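You operate a simulated robot arm through the tools that you are given. There is no shell and no other tool.

You run a simulated robot arm. Do the job below in one go: nothing can be reset, and whatever is moved stays where it is left.

## Task
Put things in order on the gauging bench top. At the end: the silver steel block (marked "2.0 mT") stands on top of the black coil ring; the green tin is in the grey kit tray; the black camera lens from the gauging bench top stands where the green tin stood; the clear bag from the gauging bench top stands where the silver steel block stood; whatever was shut is shut again. Leave all else as you found it, and nothing knocked over. Set down upright: green tin.

It is judged by the outcome, as a careful person would: the job done as asked, and still so three seconds after it is handed in. It fails if anything else is knocked over, pushed out of place, dropped, spilled or broken.

## Robot
A 7-joint arm with a two-finger parallel gripper, fixed in place. Base frame: the origin is at the foot of the arm, x ahead of it, y to its left, z up; the work surface is at about z = 800. Units: mm, rad, N and s.
With the tool pointing down near the work surface it reaches from about 240 to 680 mm from the base axis. Its first joint turns from -1.152 to 1.152 rad. Payload 2.4 kg.
The TCP is the grasp point between the finger pads, 30 mm short of the fingertips. In the tool frame z runs along the fingers and y along their closing line. The gripper opens to 94 mm. The fingers are 28 mm wide and 10 mm thick; the gripper's body (50 by 96 mm) begins 55 mm behind the TCP.
Orientation is that of the tool frame in the base frame, as a unit quaternion [x, y, z, w]. With the fingers straight down and closing along the base's y, the tool's x points along the base's -x, its y along +y and its z along -z.

## Interface
- The arm moves only by the tool jog_arm. Its argument "increments" is a list of rows, each an object (a shift or turn left out is 0, a gripper value left out holds the last) with "travel": the shift along the tool's x, y, z in mm, a list of three; "delta_rot": the turn, a rotation vector about the tool's x, y, z in rad, a list of three; "gripper": the closure, from 0 (fully open) to 1 (shut). In form: [{"travel": [x, y, z], "delta_rot": [rx, ry, rz], "gripper": gripper}, ...]. A call has 1 to 20 rows; each row is the pose to reach, as a shift and turn from the pose commanded when the call began, along the tool's axes at that moment. Rows are played at 5 a second. More than 50 mm and 0.15 rad between two rows, or a gripper value outside its range, and nothing of the call is played. Where a pose cannot be reached the arm comes as near as it can. A force on the tool above 40 N (or 10 N above the force at the start of the call, whichever is more), or a blocked arm, ends the call early, and 0.2 s more pass. The fingers move at their own pace (about 153 mm/s each) and stop on an object; they squeeze with about 29 N. The grip force told is the motor's: it shows also when the fingers shut on nothing. Time passes only in rows, and 0.2 s behind the last, so rows that repeat a pose let the fingers close. It gives the time, the measured TCP pose, the force on the tool (base axes), the opening and the grip force at its end, in the units of the frame above (readings bear some noise), with the torque about the TCP (base axes, N m) and any sound that the robot's microphone picked up, and new pictures: "pictures" is both (left out), scene, wrist or none.
- Cameras (640 x 400 px; columns grow to the right, rows downward): "scene" is fixed at [31.1, 482.1, 1421.2]; the picture's right is [-0.75, -0.66, 0.00], its down [-0.51, 0.58, -0.64] and it looks along [0.42, -0.48, -0.77] (base axes); focal length 321 px, centre (320, 200). "wrist" rides on the gripper at [76, 14, -102] in the tool frame; the picture's right is [-0.18, 0.98, 0.00], its down [-0.75, -0.14, -0.64] and it looks along [-0.63, -0.12, 0.77] (tool axes); focal length 243 px, centre (320, 200). There is no depth. A picture from a camera that has moved, and an enlarged one, comes with that camera's place and axes in the base frame and with its lens.
- enlarge(camera, box): a new picture of the part [left, top, right, bottom] of that camera's present view, enlarged. No time passes.
- sign_off(): hands the job in; it is judged then, once.

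Nothing tells you positions but the pictures and the camera data. Unless the task says otherwise, let go and move clear before handing in.

The tools are called after "Emit:" as a command line: name --argument value ..., lists and objects as JSON in quotes. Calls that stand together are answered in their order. jog_arm: Moves the arm, as the interface text tells. Its arguments: {"type":"object","properties":{"increments":{"type":"array"},"pictures":{"type":"string","enum":["both","scene","wrist","none"]}},"required":["increments"]} The other tools are called the same way: enlarge (camera, box) takes an enlarged picture of a part of a camera's view; sign_off () hands the job in.

At the start:

```text
time_s: 0.0
tcp_pos: [331.3, 62.7, 1090.7]
tcp_rot: [0.0, 1.0, 0.0, 0.001]
ft_force: [0.2, -0.3, 0.7]
torque: [0.0, 0.01, 0.02]
opening: 94.0
finger_force: 0.0
```

scene: 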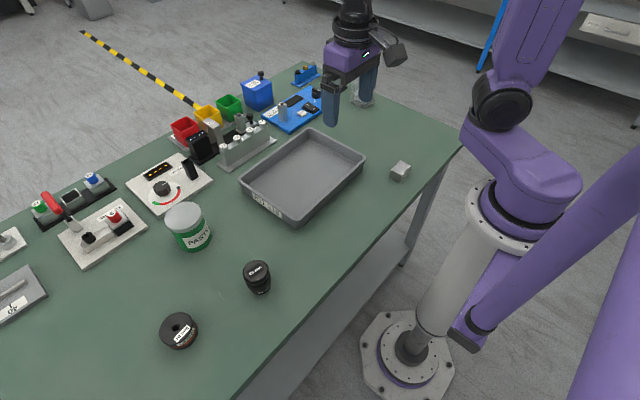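
wrist: 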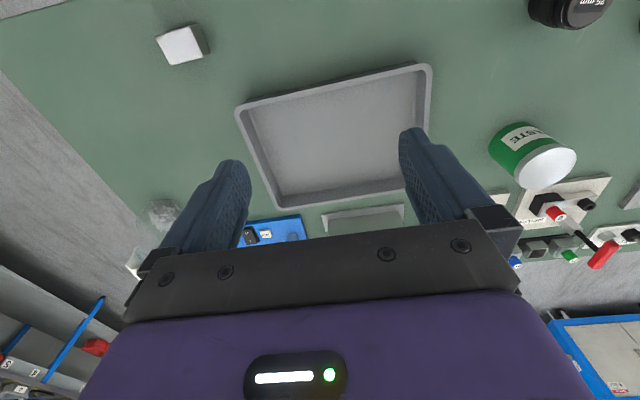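

I see a green bench with a grey tray in the middle, a green paste tin, a black lens, a black coil ring, a small steel block and (behind the gripper) a clear bag at the far right end. First I'll take enlarged looks to locate these precisely.

Emit:
enlarge --camera "scene" --box '[140, 190, 300, 360]'

Emit:
enlarge --camera "scene" --box '[230, 50, 430, 220]'

Emit:
enlarge --camera "wrist" --box '[80, 0, 320, 300]'

Emit:
enlarge --camera "scene" --box '[0, 100, 220, 330]'

```text
2.35 times, centred on (220, 275) of scene
camera zoom: at [31.1, 482.1, 1421.2], right [-0.75, -0.66, 0.0], down [-0.51, 0.58, -0.64], along [0.42, -0.48, -0.77], focal length 755 px, centre (555, 24)
```

zoom: 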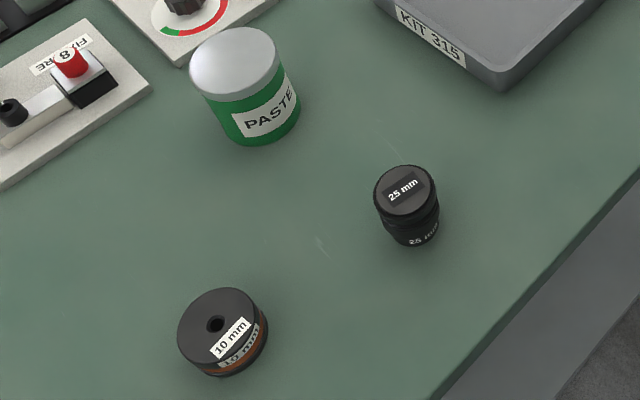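

```text
2.35 times, centred on (330, 135) of scene
camera zoom: at [31.1, 482.1, 1421.2], right [-0.75, -0.66, 0.0], down [-0.51, 0.58, -0.64], along [0.42, -0.48, -0.77], focal length 755 px, centre (296, 353)
```

zoom: 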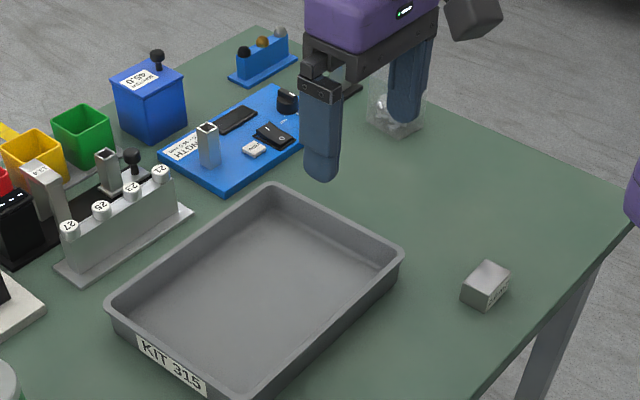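

```text
1.33 times, centred on (200, 150) of wrist
camera zoom: at [254.5, 74.5, 1192.6], right [0.18, 0.98, 0.0], down [0.75, -0.14, 0.64], along [0.63, -0.12, -0.77], focal length 324 px, centre (480, 267)
```

zoom: 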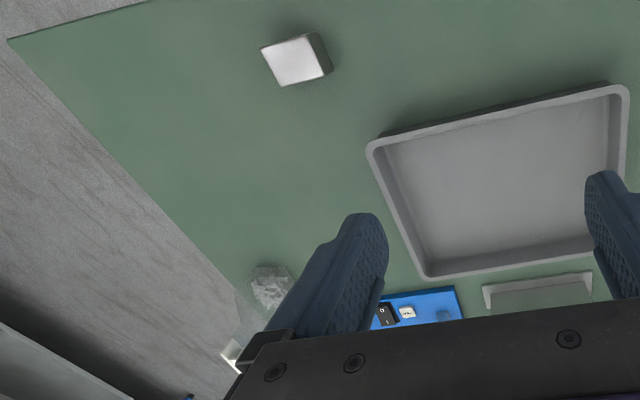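

```text
1.74 times, centred on (110, 215) of scene
camera zoom: at [31.1, 482.1, 1421.2], right [-0.75, -0.66, 0.0], down [-0.51, 0.58, -0.64], along [0.42, -0.48, -0.77], focal length 558 px, centre (685, 174)
```

zoom: 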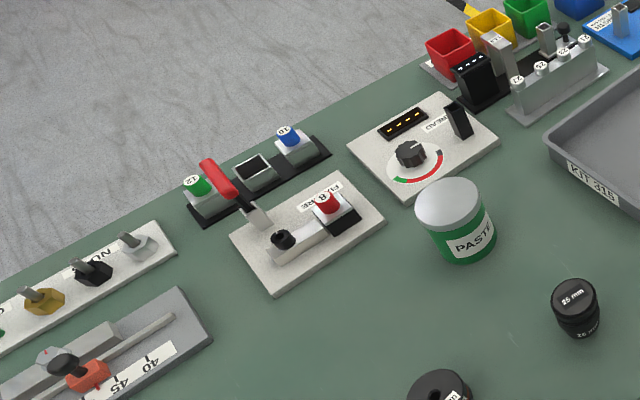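

The bench is as expected: block near (270, -110), bag near (540, -315), tin near (506, 369), lens near (318, 344) and coil ring near (344, 509). I'll move above the block for a closer view first.

Emit:
jog_arm --increments '[{"travel": [10, -29, 23]}, {"travel": [20, -58, 46]}, {"travel": [31, -87, 70]}, {"travel": [41, -116, 93]}, {"travel": [51, -145, 117]}, {"travel": [61.3, -172.7, 140.7]}, {"travel": [61.3, -172.7, 140.7]}]'

```text
time_s: 1.6
tcp_pos: [270.4, -111.2, 951.2]
tcp_rot: [0.0, 1.0, -0.001, -0.001]
ft_force: [-0.3, 0.2, -0.2]
torque: [-0.02, -0.01, -0.02]
opening: 93.9
finger_force: 0.1
camera wrist: at [193.7, -98.9, 1052.2], right [0.18, 0.98, 0.0], down [0.75, -0.14, 0.64], along [0.63, -0.12, -0.77], focal length 243 px, centre (320, 200)
```

scene: 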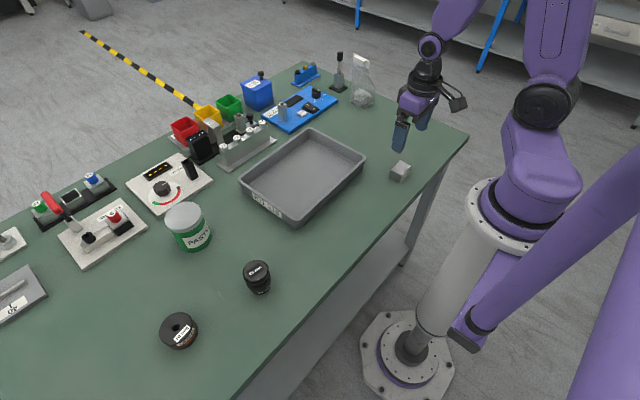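
wrist: 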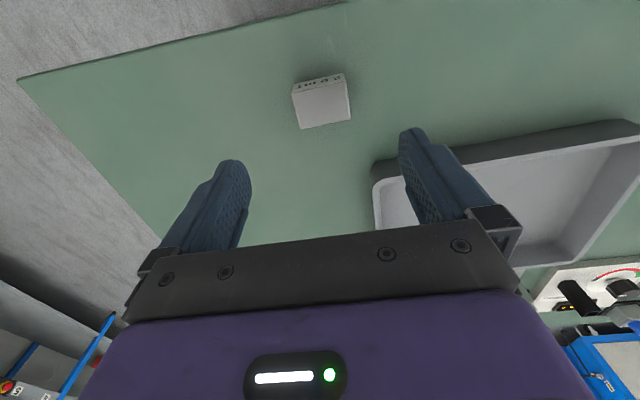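

Emit:
enlarge --camera "wrist" --box '[270, 50, 370, 140]'

Emit:
enlarge --camera "scene" --box '[310, 40, 420, 200]'

Emit:
enlarge --camera "scene" --box '[330, 45, 390, 115]'

```text
4.44 times, centred on (320, 95) of wrist
camera zoom: at [193.7, -98.9, 1052.2], right [0.18, 0.98, 0.0], down [0.75, -0.14, 0.64], along [0.63, -0.12, -0.77], focal length 1078 px, centre (320, 667)
```

zoom: 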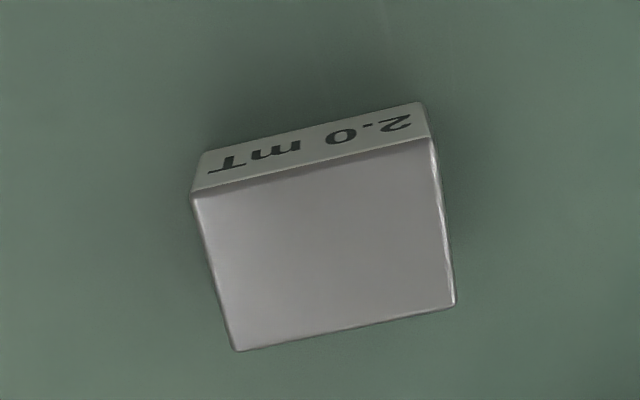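

```text
2.50 times, centred on (365, 120) of scene
camera zoom: at [31.1, 482.0, 1421.2], right [-0.75, -0.66, 0.0], down [-0.51, 0.58, -0.64], along [0.42, -0.48, -0.77], focal length 802 px, centre (208, 400)
```

zoom: 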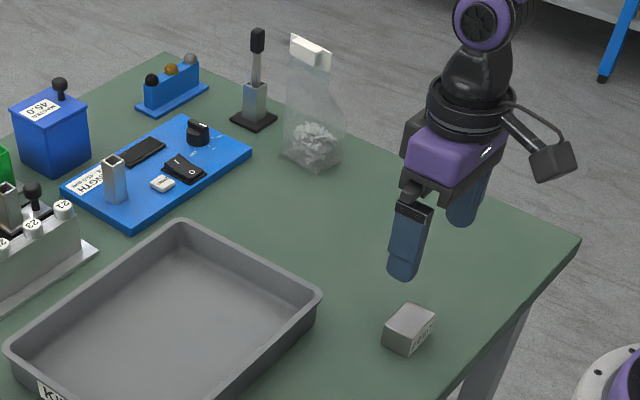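

```text
5.71 times, centred on (360, 80) of scene
camera zoom: at [31.1, 482.0, 1421.2], right [-0.75, -0.66, 0.0], down [-0.51, 0.58, -0.64], along [0.42, -0.48, -0.77], focal length 1833 px, centre (91, 886)
```

zoom: 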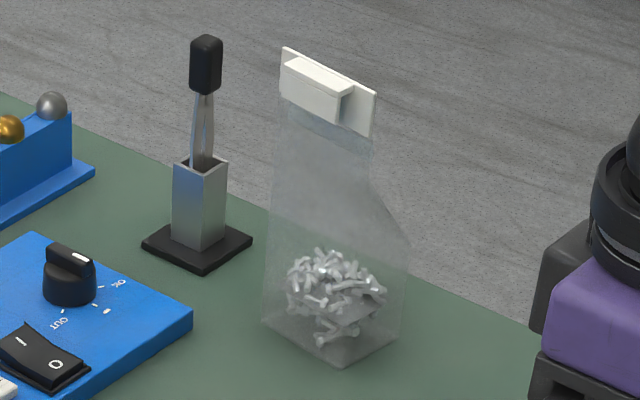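

The block stands near (268, -112), about 32 × 47 × 32 mm, nearly square to the base axes, and the label "2.0 mT" is confirmed. I go down and grip it across its 47 mm side.

Emit:
jog_arm --increments '[{"travel": [2.2, -0.9, 30]}, {"travel": [2.2, -0.9, 60]}, {"travel": [2.2, -0.9, 85]}, {"travel": [2.2, -0.9, 105]}, {"travel": [2.2, -0.9, 116]}, {"travel": [2.2, -0.9, 116]}]'

```text
time_s: 3.0
tcp_pos: [267.9, -111.0, 833.7]
tcp_rot: [0.0, 1.0, 0.001, 0.0]
ft_force: [0.2, 0.3, 0.0]
torque: [0.04, 0.02, -0.03]
opening: 94.1
finger_force: 0.0
out of reach, approached as far as the arm can: row 1
camera wrist: at [190.7, -98.6, 935.1], right [0.18, 0.98, 0.0], down [0.75, -0.14, 0.64], along [0.63, -0.12, -0.77], focal length 243 px, centre (320, 200)
```

scene: 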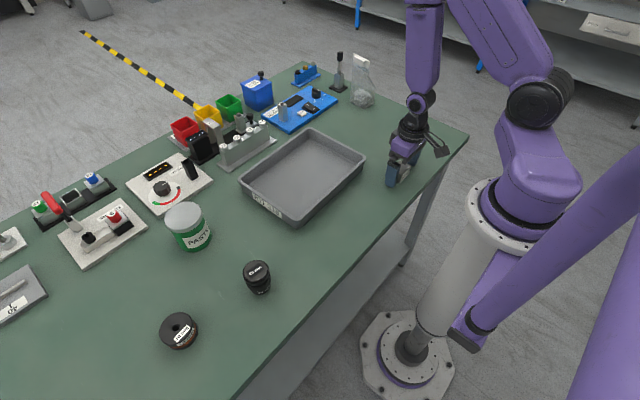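
wrist: 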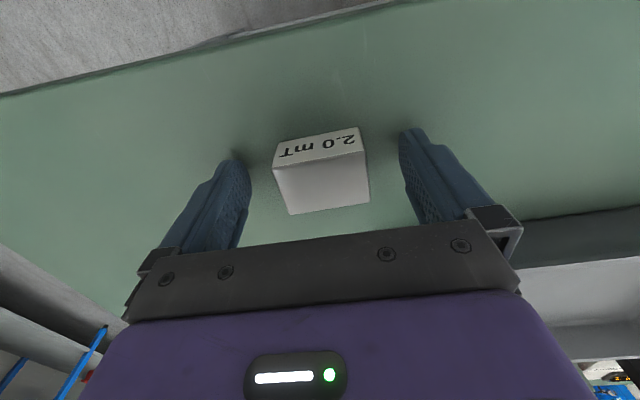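

The fingers straddle the block as intended. I now close on it.

Emit:
jog_arm --increments '[{"gripper": 0.3}, {"gripper": 1}, {"gripper": 1}, {"gripper": 1}]' --pictures "wrist"

```text
time_s: 3.7
tcp_pos: [268.2, -111.3, 834.5]
tcp_rot: [-0.002, 1.0, 0.001, 0.002]
ft_force: [-1.1, -0.8, 12.0]
torque: [-0.39, -0.02, 0.01]
opening: 49.9
finger_force: 28.6
stopped in row 3: the force on the tool passed its limit at 43 N (the readings are from after the stop); the commanded pose is now the measured one
camera wrist: at [190.5, -98.7, 936.1], right [0.18, 0.98, 0.0], down [0.75, -0.14, 0.64], along [0.63, -0.12, -0.77], focal length 243 px, centre (320, 200)
```

wrist: 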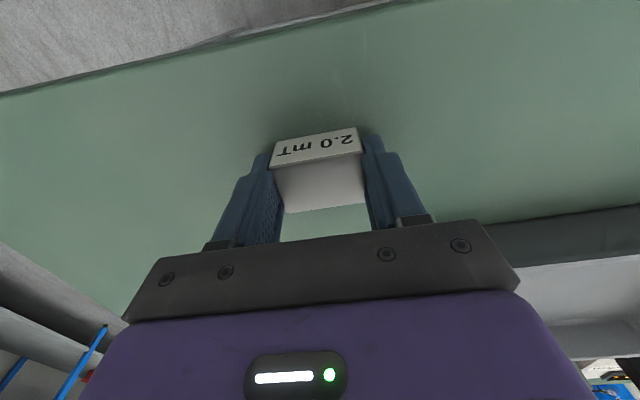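

The block is gripped (opening ≈ 50 mm). I lift it straight up slowly.

Emit:
jog_arm --increments '[{"travel": [0, 0, -5], "gripper": 1}, {"travel": [0, 0, -15]}, {"travel": [0, 0, -35]}, {"travel": [0, 0, -65]}, {"travel": [0, 0, -100]}, {"travel": [0, 0, -135]}, {"travel": [0, 0, -135]}]'

```text
time_s: 5.3
tcp_pos: [267.1, -113.2, 970.2]
tcp_rot: [0.0, 1.0, 0.0, 0.001]
ft_force: [0.2, -0.1, -4.2]
torque: [0.02, -0.03, -0.01]
opening: 49.7
finger_force: 29.4
out of reach, approached as far as the arm can: row 4, 5
camera wrist: at [190.0, -100.0, 1071.4], right [0.18, 0.98, 0.0], down [0.75, -0.14, 0.64], along [0.63, -0.12, -0.77], focal length 243 px, centre (320, 200)
```

scene: 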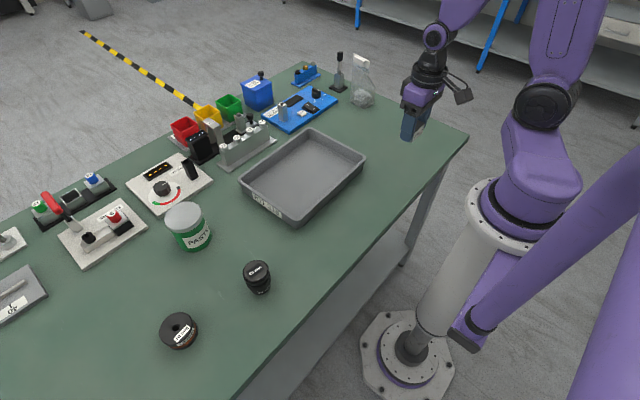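
wrist: 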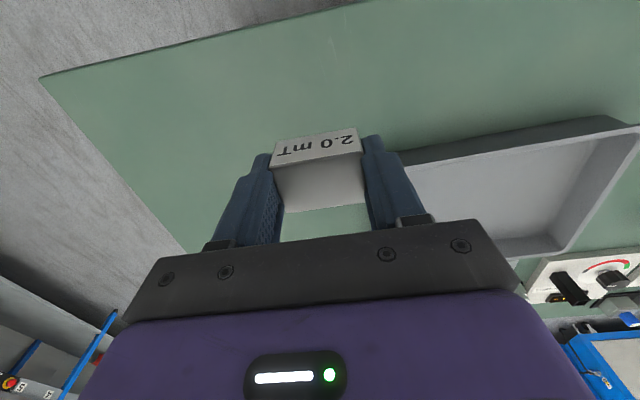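

The block is held firmly and weighs about 0.4 kg. I carry it high over the bench towards the coil ring and stop short to look.

Emit:
jog_arm --increments '[{"travel": [-22.6, 34.4, -6]}, {"travel": [-45.2, 68.8, -12]}, {"travel": [-67.8, 103.2, -18]}, {"travel": [-90.4, 137.6, -24]}, {"travel": [-113, 172, -30]}, {"travel": [-117, 210, -30]}, {"travel": [-121, 248, -30]}, {"travel": [-125, 286, -30]}, {"travel": [-129, 324, -30]}, {"travel": [-133, 362, -30]}, {"travel": [-119.6, 402, -23.3]}, {"travel": [-106.2, 442, -16.7]}, {"travel": [-92.8, 482, -10]}, {"travel": [-79.3, 522, -3.3]}, {"travel": [-65.9, 562, 3.3]}, {"travel": [-52.5, 602, 10]}, {"travel": [-52.5, 602, 10]}]'

```text
time_s: 8.9
tcp_pos: [317.1, 490.8, 957.8]
tcp_rot: [0.001, 1.0, 0.001, 0.001]
ft_force: [-0.1, -0.2, -3.6]
torque: [0.02, -0.04, -0.03]
opening: 49.6
finger_force: 29.0
camera wrist: at [240.8, 503.7, 1060.5], right [0.18, 0.98, 0.0], down [0.75, -0.14, 0.64], along [0.63, -0.12, -0.77], focal length 243 px, centre (320, 200)
```

scene: 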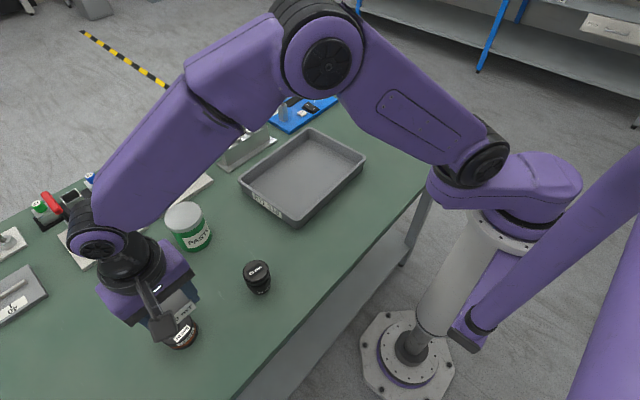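
wrist: 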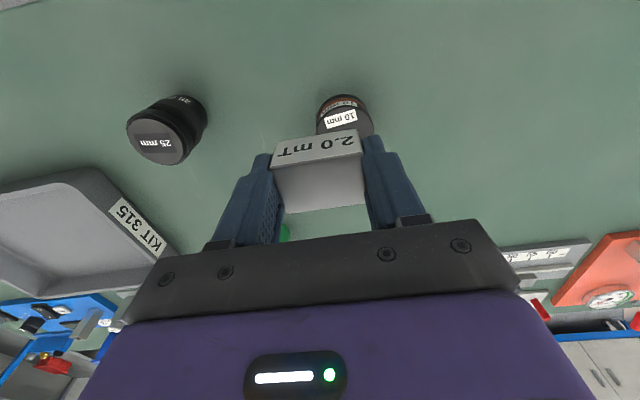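

I can see the coil ring partly hidden behind the block. I shift sideways to get an unobstructed view of the ring before placing.

Emit:
jog_arm --increments '[{"travel": [0, -40, 0]}, {"travel": [0, -80, 0]}, {"travel": [0, -80, 0]}]' --pictures "wrist"

Emit:
enlarge --camera "wrist" --box '[380, 60, 500, 160]'

Emit:
enlarge --camera "scene" --box '[100, 270, 240, 370]'

```text
time_s: 9.7
tcp_pos: [318.1, 411.9, 960.6]
tcp_rot: [-0.001, 1.0, 0.0, 0.002]
ft_force: [0.2, -0.7, -2.4]
torque: [-0.01, 0.01, 0.0]
opening: 49.7
finger_force: 28.7
camera wrist: at [240.9, 424.3, 1061.0], right [0.18, 0.98, 0.0], down [0.75, -0.14, 0.64], along [0.63, -0.12, -0.77], focal length 243 px, centre (320, 200)
```

wrist: 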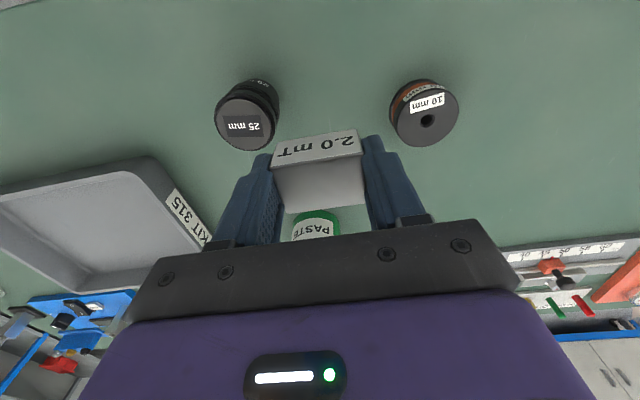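

```text
4.00 times, centred on (440, 110) of wrist
camera zoom: at [240.9, 424.3, 1061.0], right [0.18, 0.98, 0.0], down [0.75, -0.14, 0.64], along [0.63, -0.12, -0.77], focal length 970 px, centre (-160, 560)
```

zoom: 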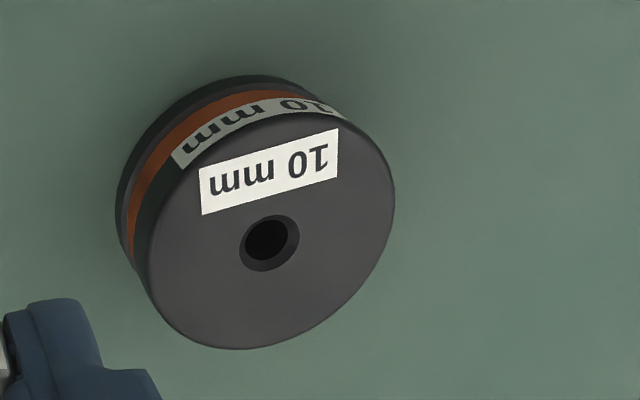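

```text
4.00 times, centred on (170, 320) of scene
camera zoom: at [31.1, 482.1, 1421.1], right [-0.75, -0.66, 0.0], down [-0.51, 0.58, -0.64], along [0.42, -0.48, -0.77], focal length 1283 px, centre (920, -280)
```

zoom: 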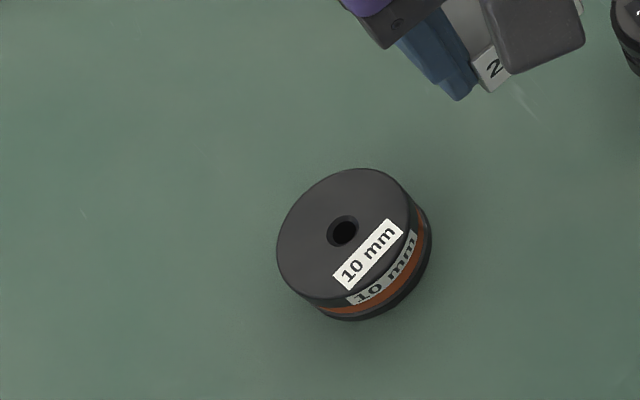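

The ring's top centre triangulates to about (351, 510, 829). I move above it and come down to just short of contact, then check.

Emit:
jog_arm --increments '[{"travel": [-11, 32.8, 0]}, {"travel": [-22, 65.6, 0]}, {"travel": [-33.1, 98.4, 10]}, {"travel": [-33.1, 98.4, 40]}, {"travel": [-33.1, 98.4, 70]}, {"travel": [-33.1, 98.4, 86]}, {"travel": [-33.1, 98.4, 86]}]'

Emit:
enlarge --camera "scene" --box '[100, 250, 260, 370]'

Emit:
enlarge --camera "wrist" --box '[230, 70, 430, 220]'

```text
time_s: 11.3
tcp_pos: [352.3, 507.9, 873.6]
tcp_rot: [-0.001, 1.0, -0.001, 0.0]
ft_force: [0.4, 0.0, -3.5]
torque: [0.0, 0.04, 0.02]
opening: 49.7
finger_force: 29.2
camera wrist: at [274.7, 522.0, 974.5], right [0.18, 0.98, 0.0], down [0.75, -0.14, 0.64], along [0.63, -0.12, -0.77], focal length 243 px, centre (320, 200)
```

scene: 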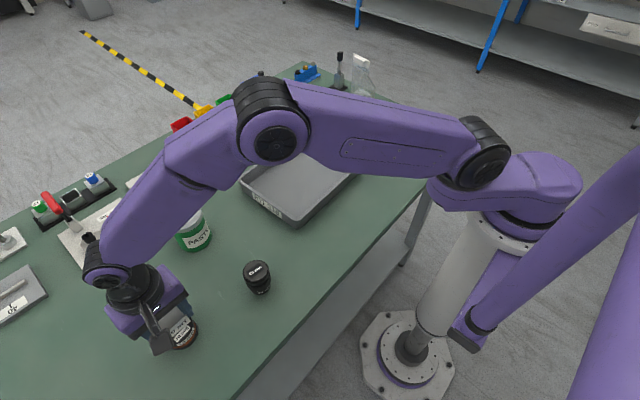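
wrist: 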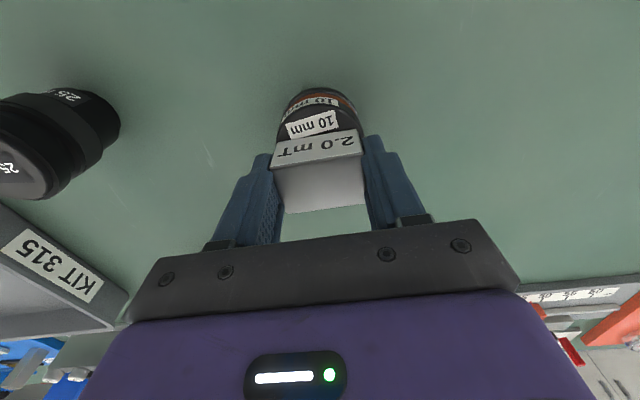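

```text
3.33 times, centred on (180, 310) of scene
camera zoom: at [31.1, 482.1, 1421.1], right [-0.75, -0.66, 0.0], down [-0.51, 0.58, -0.64], along [0.42, -0.48, -0.77], focal length 1069 px, centre (787, -167)
```

zoom: 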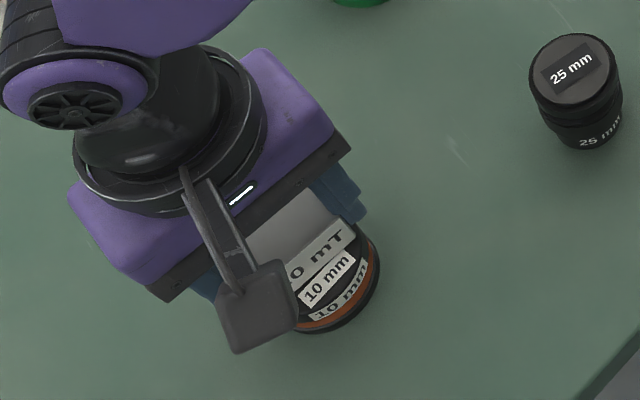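

```text
2.67 times, centred on (330, 145) of wrist
camera zoom: at [274.7, 522.0, 974.5], right [0.18, 0.98, 0.0], down [0.75, -0.14, 0.64], along [0.63, -0.12, -0.77], focal length 647 px, centre (293, 347)
```

zoom: 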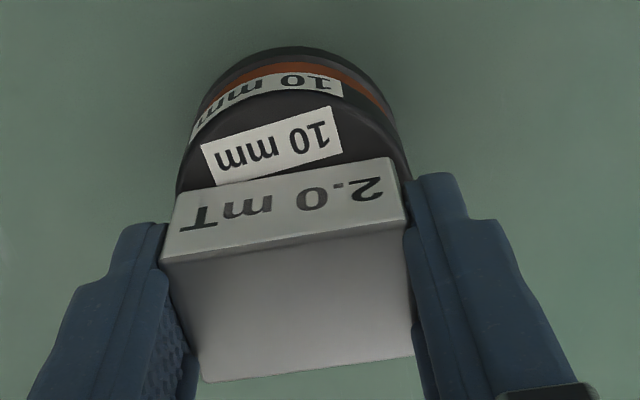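

The block hangs centred about 10 mm above the ring. I lower it in small steps, watching the force.

Emit:
jog_arm --increments '[{"travel": [0, 0, 4]}, {"travel": [0, 0, 7]}, {"travel": [0, 0, 8.5]}, {"travel": [0, 0, 8.5]}]' --pictures "wrist"

Emit:
enlarge --camera "wrist" --box '[230, 70, 430, 220]'

```text
time_s: 12.0
tcp_pos: [352.6, 510.2, 871.7]
tcp_rot: [-0.002, 1.0, 0.0, 0.002]
ft_force: [-2.0, -2.2, 8.3]
torque: [-0.37, 0.07, -0.03]
opening: 50.0
finger_force: 29.0
stopped in row 3: the force on the tool passed its limit at 45 N (the readings are from after the stop); the commanded pose is now the measured one
camera wrist: at [275.7, 522.8, 972.1], right [0.18, 0.98, 0.0], down [0.75, -0.14, 0.64], along [0.63, -0.12, -0.76], focal length 243 px, centre (320, 200)
```

wrist: 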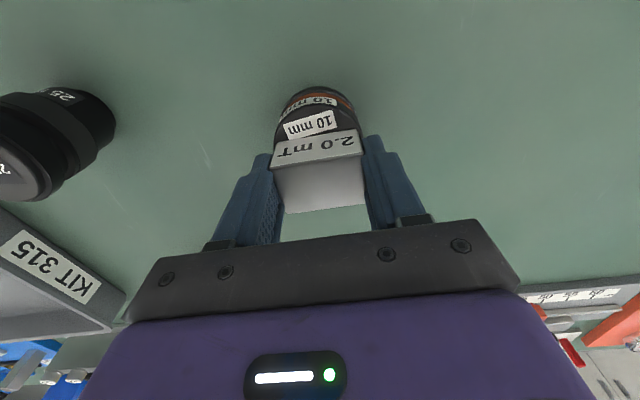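

```text
2.67 times, centred on (330, 145) of wrist
camera zoom: at [275.7, 522.8, 972.1], right [0.18, 0.98, 0.0], down [0.75, -0.14, 0.64], along [0.63, -0.12, -0.76], focal length 647 px, centre (293, 347)
```

zoom: 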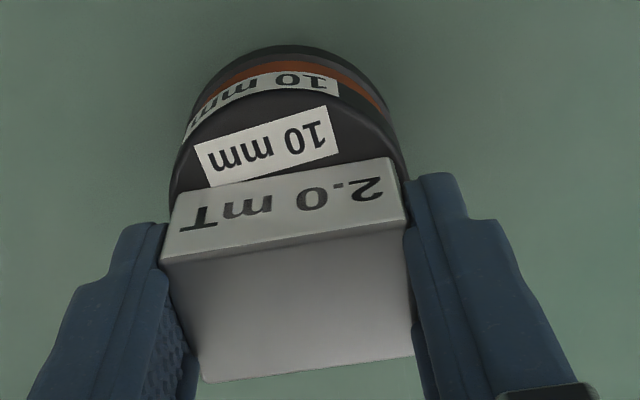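

Contact came at about TCP z = 871, so the ring top is nearer 840 than 829, which puts its centre at about (347, 507). I lift slightly, shift a few millimetres to centre the block, and look again.

Emit:
jog_arm --increments '[{"travel": [0, 0, -6]}, {"travel": [0, 0, -12]}, {"travel": [3, -1.5, -12]}, {"travel": [5.5, -3, -12]}, {"travel": [5.5, -3, -12]}]' --pictures "both"

Emit:
enlarge --camera "wrist" --box '[230, 70, 430, 220]'

Emit:
enlarge --camera "scene" --box '[130, 270, 230, 370]'

```text
time_s: 13.2
tcp_pos: [347.3, 507.0, 881.9]
tcp_rot: [0.0, 1.0, 0.0, 0.001]
ft_force: [-0.2, -0.1, -4.1]
torque: [0.01, 0.01, 0.0]
opening: 49.8
finger_force: 28.9
camera wrist: at [270.9, 519.9, 983.2], right [0.18, 0.98, 0.0], down [0.75, -0.14, 0.64], along [0.63, -0.12, -0.77], focal length 243 px, centre (320, 200)
```

scene: 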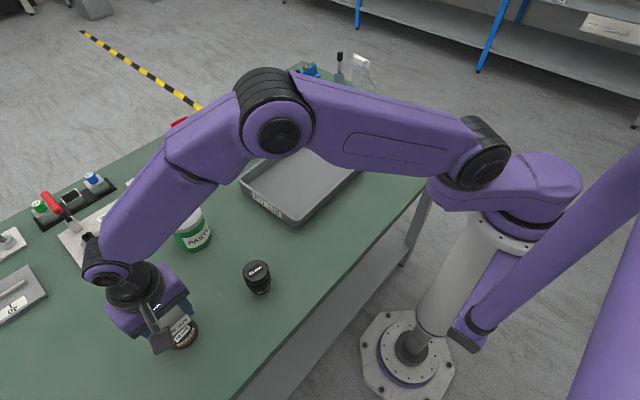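
wrist: 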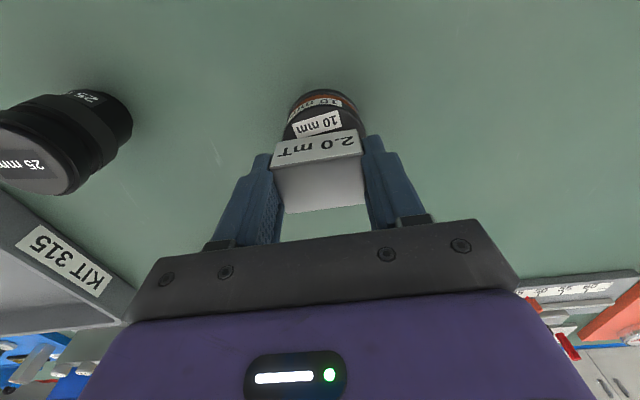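

```text
2.67 times, centred on (330, 145) of wrist
camera zoom: at [270.9, 519.9, 983.2], right [0.18, 0.98, 0.0], down [0.75, -0.14, 0.64], along [0.63, -0.12, -0.77], focal length 647 px, centre (293, 347)
```

zoom: 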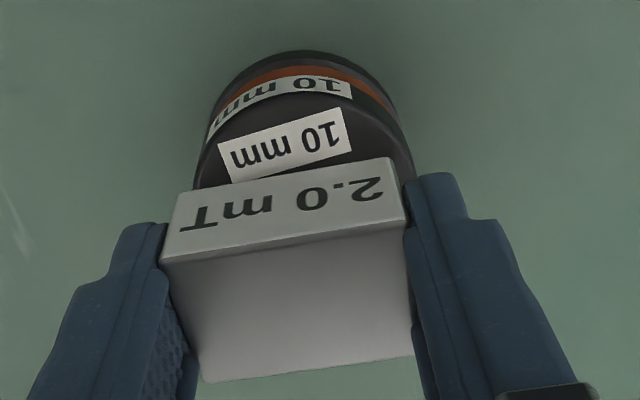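

```text
4.00 times, centred on (180, 320) of scene
camera zoom: at [31.1, 482.1, 1421.1], right [-0.75, -0.66, 0.0], down [-0.51, 0.58, -0.64], along [0.42, -0.48, -0.77], focal length 1283 px, centre (880, -280)
```

zoom: 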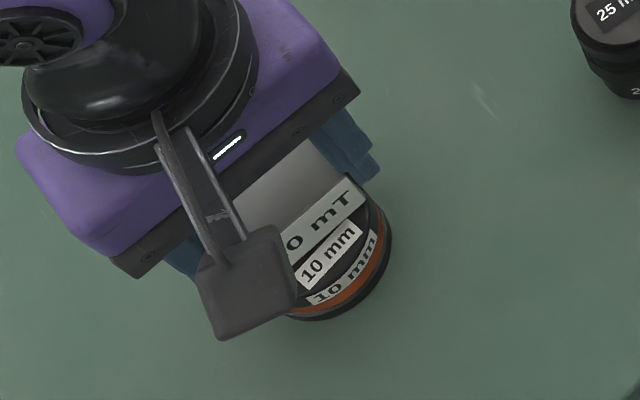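

The block is now well centred over the ring. I lower gently to just above the earlier contact height, then in sub-millimetre steps.

Emit:
jog_arm --increments '[{"travel": [0, 0, 4]}, {"travel": [0, 0, 7]}, {"travel": [0, 0, 8.5]}, {"travel": [0, 0, 9.2]}, {"travel": [0, 0, 9.2]}]' --pictures "none"

```text
time_s: 14.4
tcp_pos: [349.0, 506.1, 872.7]
tcp_rot: [0.001, 1.0, 0.001, 0.002]
ft_force: [-0.6, -0.5, -4.3]
torque: [0.01, 0.02, -0.01]
opening: 49.8
finger_force: 29.3
```

Emit:
jog_arm --increments '[{"travel": [0, 0, 0.4]}, {"travel": [0, 0, 0.8]}, {"travel": [0, 0, 0.8]}]' --pictures "none"

```text
time_s: 15.2
tcp_pos: [347.5, 508.1, 871.1]
tcp_rot: [0.0, 1.0, 0.001, 0.002]
ft_force: [-0.6, 0.0, -3.5]
torque: [0.01, -0.03, 0.03]
opening: 49.8
finger_force: 29.3
```

Emit:
jog_arm --increments '[{"travel": [0, 0, 0.4]}, {"travel": [0, 0, 0.8]}, {"travel": [0, 0, 0.8]}]' --pictures "none"

```text
time_s: 16.0
tcp_pos: [347.9, 507.2, 871.1]
tcp_rot: [0.0, 1.0, 0.001, 0.002]
ft_force: [0.5, 0.2, -3.2]
torque: [0.03, 0.0, 0.02]
opening: 49.8
finger_force: 29.1
```

Emit:
jog_arm --increments '[{"travel": [0, 0, 0.4]}, {"travel": [0, 0, 0.8]}, {"travel": [0, 0, 0.8]}]' --pictures "none"

```text
time_s: 16.8
tcp_pos: [347.0, 507.9, 871.0]
tcp_rot: [0.0, 1.0, 0.001, 0.002]
ft_force: [0.2, -2.5, 4.8]
torque: [-0.32, 0.02, 0.02]
opening: 49.7
finger_force: 28.8
```

Emit:
enlarge --camera "wrist" --box '[250, 80, 390, 180]'

Emit:
enlarge --camera "scene" --box '[140, 280, 220, 360]'

```text
4.00 times, centred on (320, 130) of wrist
camera zoom: at [270.1, 519.6, 972.2], right [0.18, 0.98, 0.0], down [0.75, -0.14, 0.64], along [0.63, -0.12, -0.76], focal length 970 px, centre (320, 480)
```

zoom: 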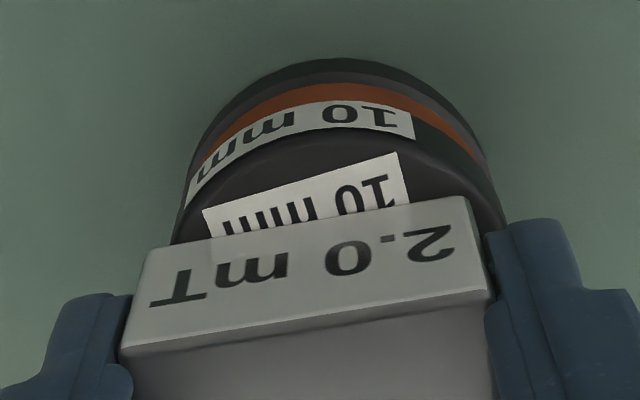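

```text
5.00 times, centred on (180, 320) of scene
camera zoom: at [31.0, 481.9, 1421.2], right [-0.75, -0.66, 0.0], down [-0.51, 0.58, -0.64], along [0.42, -0.48, -0.77], focal length 1604 px, centre (1020, -400)
```

zoom: 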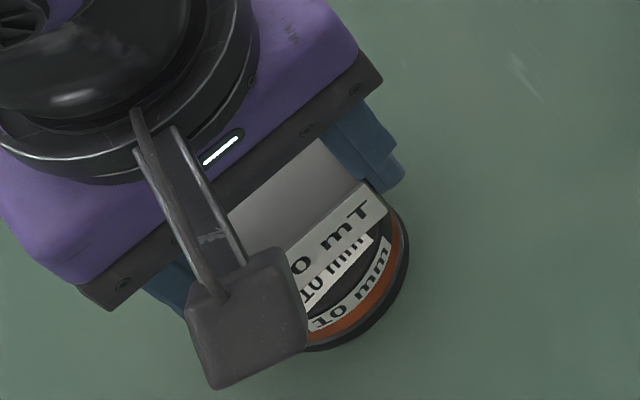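

The block rests on the ring with light contact, centred to within a couple of millimetres. I open the fingers gradually.

Emit:
jog_arm --increments '[{"gripper": 0.45}, {"gripper": 0.42}, {"gripper": 0.38}, {"gripper": 0.3}, {"gripper": 0.3}]' --pictures "wrist"

Emit:
enlarge --camera "wrist" --box '[230, 80, 410, 220]'

```text
time_s: 18.0
tcp_pos: [346.7, 507.4, 869.0]
tcp_rot: [0.0, 1.0, 0.001, 0.002]
ft_force: [-0.3, -0.9, 0.5]
torque: [0.02, 0.01, -0.04]
opening: 65.8
finger_force: 0.1
camera wrist: at [269.8, 519.7, 971.6], right [0.18, 0.98, 0.0], down [0.75, -0.14, 0.64], along [0.63, -0.12, -0.77], focal length 243 px, centre (320, 200)
```

wrist: 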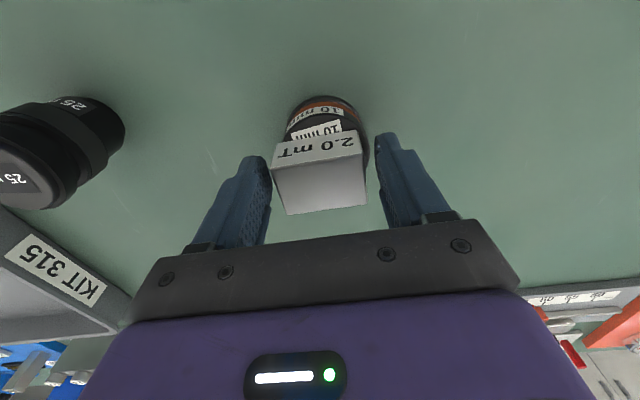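

```text
2.86 times, centred on (320, 150) of wrist
camera zoom: at [269.8, 519.7, 971.6], right [0.18, 0.98, 0.0], down [0.75, -0.14, 0.64], along [0.63, -0.12, -0.77], focal length 693 px, centre (320, 343)
```

zoom: 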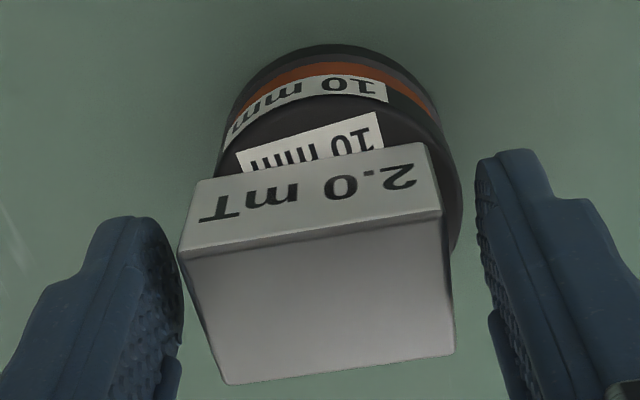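

The block stands on the ring and the ring has not shifted. I open further, rise straight up, and head toward the clear bag.

Emit:
jog_arm --increments '[{"gripper": 0.1}, {"gripper": 0.1, "travel": [0, 0, -5]}, {"travel": [0, 0, -20]}, {"travel": [0, 0, -45]}, {"travel": [0, 0, -80]}, {"travel": [0, 0, -120]}, {"travel": [0, 0, -150], "gripper": 0}, {"travel": [0, 0, -150]}]' --pictures "both"

Emit:
enlarge --camera "wrist" --box '[260, 80, 400, 180]'

Emit:
enlarge --camera "scene" --box '[130, 280, 230, 360]'

```text
time_s: 19.8
tcp_pos: [346.7, 507.2, 1020.3]
tcp_rot: [0.001, 1.0, 0.0, 0.002]
ft_force: [-0.2, -1.1, 0.1]
torque: [0.01, 0.02, -0.02]
opening: 94.1
finger_force: 0.1
camera wrist: at [269.9, 519.1, 1121.6], right [0.18, 0.98, 0.0], down [0.75, -0.14, 0.64], along [0.63, -0.12, -0.77], focal length 243 px, centre (320, 200)
```

scene: 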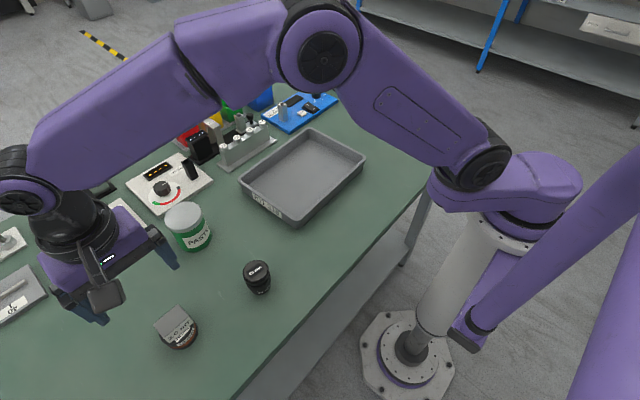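
wrist: 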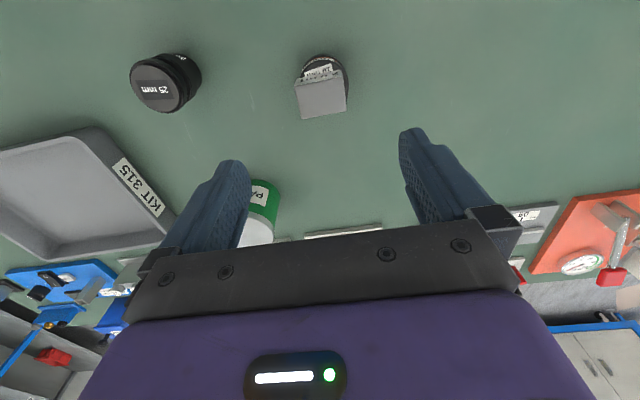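

```text
4.00 times, centred on (330, 130) of wrist
camera zoom: at [269.9, 519.1, 1121.6], right [0.18, 0.98, 0.0], down [0.75, -0.14, 0.64], along [0.63, -0.12, -0.77], focal length 970 px, centre (280, 480)
```

zoom: 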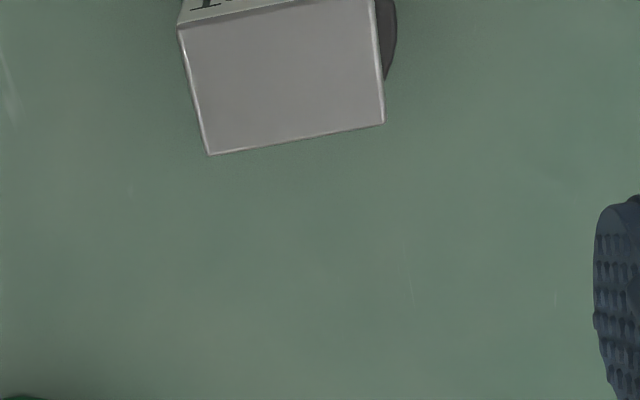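

```text
5.00 times, centred on (180, 320) of scene
camera zoom: at [31.1, 482.1, 1421.2], right [-0.75, -0.66, 0.0], down [-0.51, 0.58, -0.64], along [0.42, -0.48, -0.77], focal length 1604 px, centre (1020, -400)
```

zoom: 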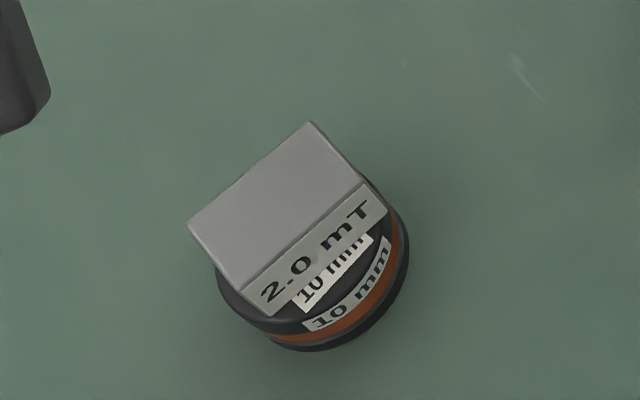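

The block sits within about 3 mm of the ring's centre. Next I travel high across the bench to a viewing pose in front of the clear bag.

Emit:
jog_arm --increments '[{"travel": [-12.2, -42.8, -1.7]}, {"travel": [-24.4, -85.7, -3.3]}, {"travel": [-36.7, -128.5, -5]}, {"travel": [-48.9, -171.3, -6.7]}, {"travel": [-61.1, -214.2, -8.3]}, {"travel": [-73.3, -257, -10]}, {"travel": [-73.3, -298.7, -11.7]}, {"travel": [-73.3, -340.3, -13.3]}, {"travel": [-73.3, -382, -15]}, {"travel": [-73.3, -423.7, -16.7]}, {"travel": [-73.3, -465.3, -18.3]}, {"travel": [-73.3, -507, -20]}, {"travel": [-80.4, -549.9, -20]}, {"travel": [-87.5, -592.7, -20]}, {"travel": [-94.6, -635.6, -20]}, {"travel": [-101.7, -678.4, -20]}, {"travel": [-108.8, -721.3, -20]}, {"travel": [-115.9, -764.1, -20]}, {"travel": [-123, -807, -20]}, {"travel": [-123, -807, -20]}]'

Emit:
enlarge --camera "wrist" --box '[240, 80, 440, 250]'

```text
time_s: 24.0
tcp_pos: [471.4, -299.3, 1039.3]
tcp_rot: [0.0, 1.0, 0.001, 0.001]
ft_force: [0.1, -0.5, 0.6]
torque: [0.01, -0.02, 0.03]
opening: 94.1
finger_force: 0.0
camera wrist: at [394.3, -287.9, 1140.7], right [0.18, 0.98, 0.0], down [0.75, -0.14, 0.64], along [0.63, -0.12, -0.77], focal length 243 px, centre (320, 200)
```

scene: 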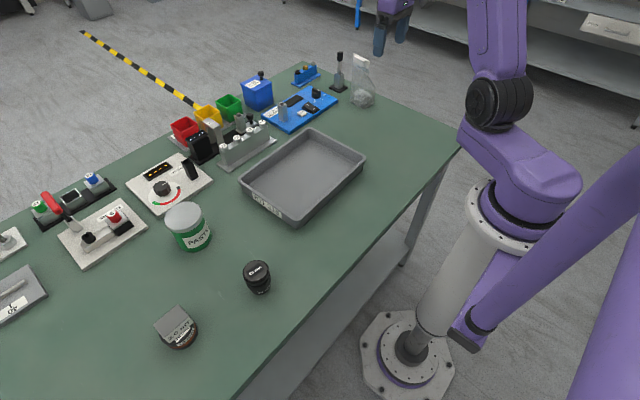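
wrist: 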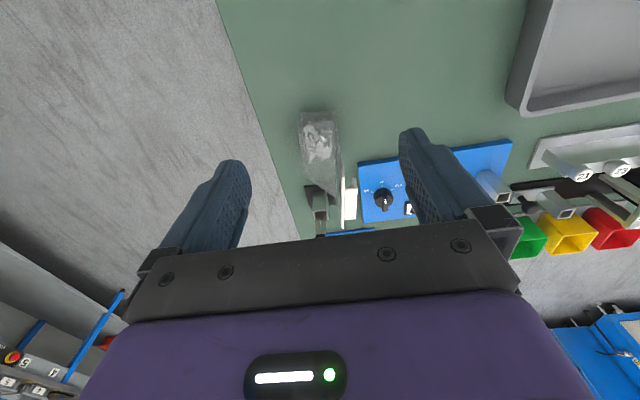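

```text
2.35 times, centred on (340, 165) of wrist
camera zoom: at [394.3, -287.9, 1140.7], right [0.18, 0.98, 0.0], down [0.75, -0.14, 0.64], along [0.63, -0.12, -0.77], focal length 571 px, centre (273, 282)
```

zoom: 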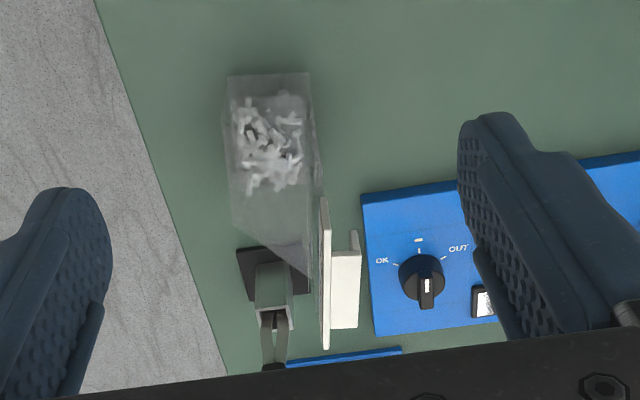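

The bag's header card runs along x near (551, -290) with its top near z ≈ 968, and its body bulges toward -y. I move above the header, keeping the fingertips above it, and look again.

Emit:
jog_arm --increments '[{"travel": [-27, 4, 0]}, {"travel": [-53, 8, 0]}, {"travel": [-79.7, 12, 0]}, {"travel": [-79.7, 12, 12]}, {"travel": [-79.7, 12, 24]}, {"travel": [-79.7, 12, 24]}]'

Emit:
enlarge --camera "wrist" --box '[220, 60, 420, 250]'

Emit:
enlarge --camera "scene" --box '[310, 0, 430, 120]'

```text
time_s: 25.4
tcp_pos: [549.9, -287.9, 1015.7]
tcp_rot: [-0.001, 1.0, 0.001, 0.001]
ft_force: [-0.4, 0.2, -0.8]
torque: [0.04, 0.01, -0.05]
opening: 94.2
finger_force: 0.2
camera wrist: at [472.7, -275.8, 1117.7], right [0.18, 0.98, 0.0], down [0.75, -0.14, 0.64], along [0.63, -0.12, -0.77], focal length 243 px, centre (320, 200)
```

scene: 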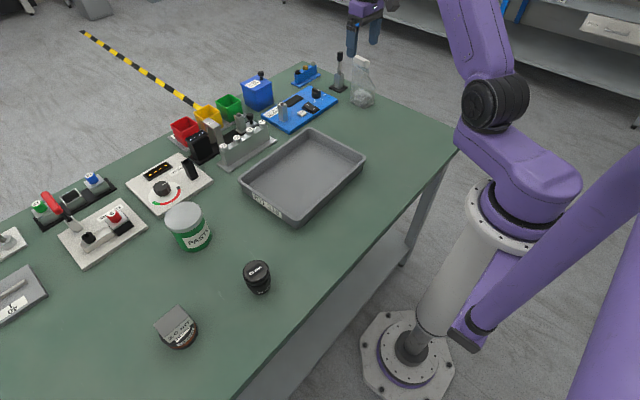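
wrist: 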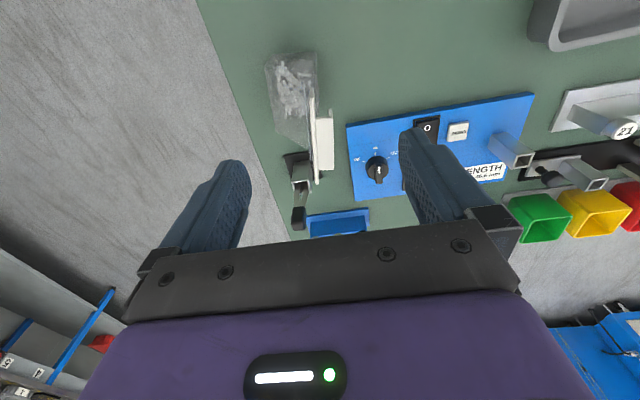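

```text
2.11 times, centred on (320, 155) of wrist
camera zoom: at [472.7, -275.8, 1117.7], right [0.18, 0.98, 0.0], down [0.75, -0.14, 0.64], along [0.63, -0.12, -0.77], focal length 511 px, centre (320, 295)
```

zoom: 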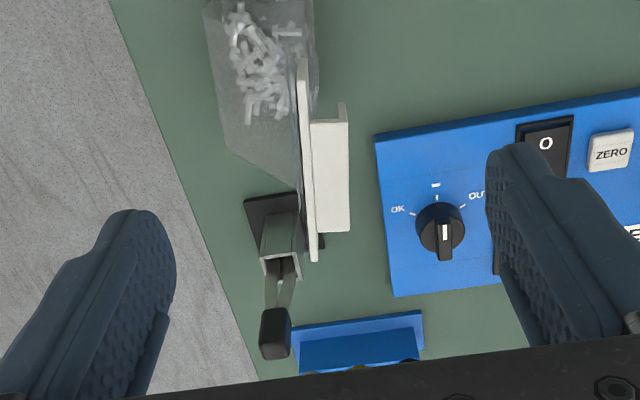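

```text
3.33 times, centred on (370, 60) of scene
camera zoom: at [31.1, 482.1, 1421.2], right [-0.75, -0.66, 0.0], down [-0.51, 0.58, -0.64], along [0.42, -0.48, -0.77], focal length 1069 px, centre (153, 667)
```

zoom: 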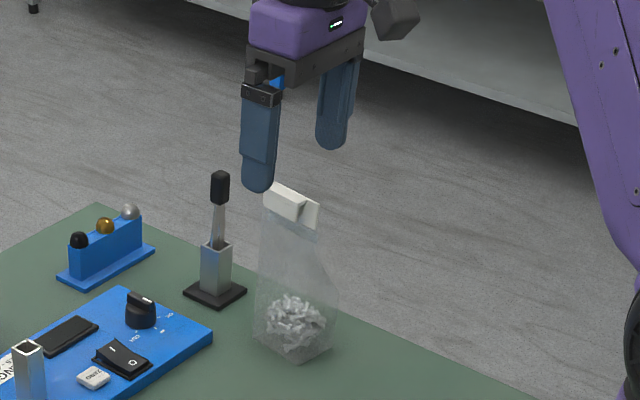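

The header card is yawed about -7° from the x axis, with its clip centred near (553, -288), z 942–966. I turn the gripper to match and descend so the fingertips just cover the header.

Emit:
jog_arm --increments '[{"travel": [-1.5, 0, 0], "delta_rot": [0, 0, 0.06]}, {"travel": [-3, 0, 0], "delta_rot": [0, 0, 0.12]}, {"travel": [-3, 0, 12], "delta_rot": [0, 0, 0.12]}, {"travel": [-3, 0, 24], "delta_rot": [0, 0, 0.12]}, {"travel": [-3, 0, 36], "delta_rot": [0, 0, 0.12]}, {"travel": [-3, 0, 44], "delta_rot": [0, 0, 0.12]}, {"travel": [-3, 0, 44], "delta_rot": [0, 0, 0.12]}]'

Emit:
enlarge --camera "wrist" --box '[220, 60, 420, 250]'

Emit:
enlarge --camera "scene" --box '[320, 20, 420, 120]'

```text
time_s: 27.0
tcp_pos: [552.7, -287.3, 972.5]
tcp_rot: [0.059, 0.998, 0.001, 0.0]
ft_force: [-0.5, 0.1, 0.0]
torque: [0.01, 0.02, 0.02]
opening: 94.2
finger_force: 0.0
camera wrist: at [478.2, -266.1, 1073.6], right [0.3, 0.95, 0.0], down [0.73, -0.23, 0.64], along [0.61, -0.19, -0.77], focal length 243 px, centre (320, 200)
```

scene: 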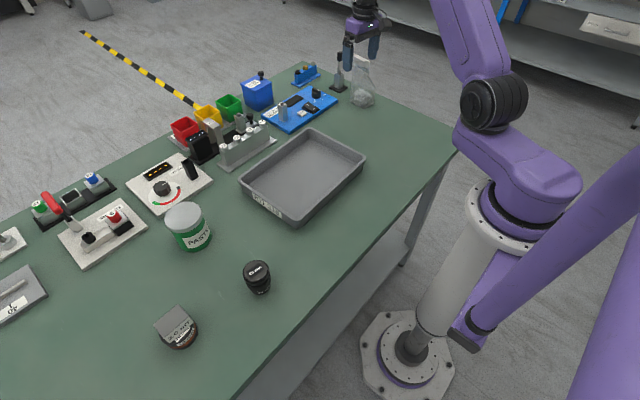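
wrist: 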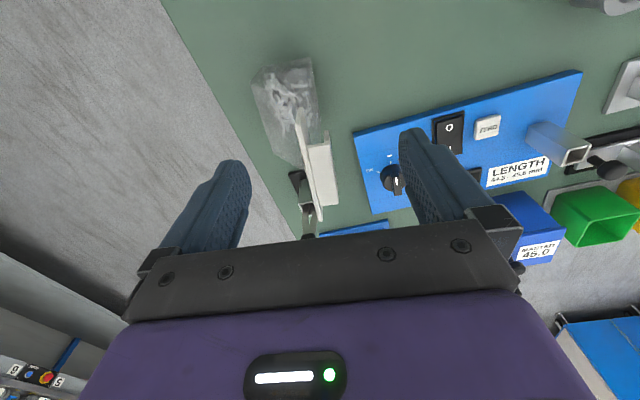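

```text
2.11 times, centred on (320, 155) of wrist
camera zoom: at [478.2, -266.1, 1073.6], right [0.3, 0.95, 0.0], down [0.73, -0.23, 0.64], along [0.61, -0.19, -0.77], focal length 511 px, centre (320, 295)
```

zoom: 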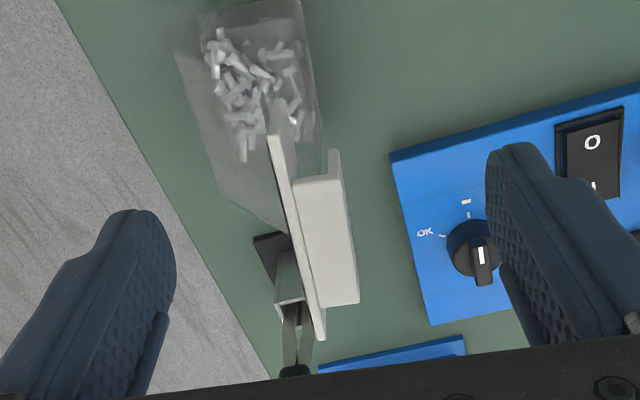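

```text
4.00 times, centred on (370, 70) of scene
camera zoom: at [31.1, 482.1, 1421.2], right [-0.75, -0.66, 0.0], down [-0.51, 0.58, -0.64], along [0.42, -0.48, -0.77], focal length 1283 px, centre (120, 720)
```

zoom: 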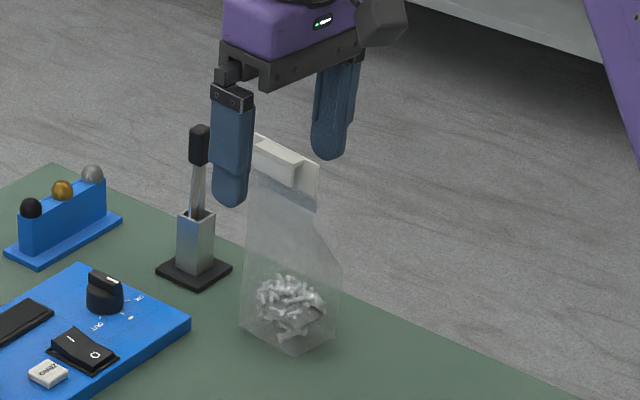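

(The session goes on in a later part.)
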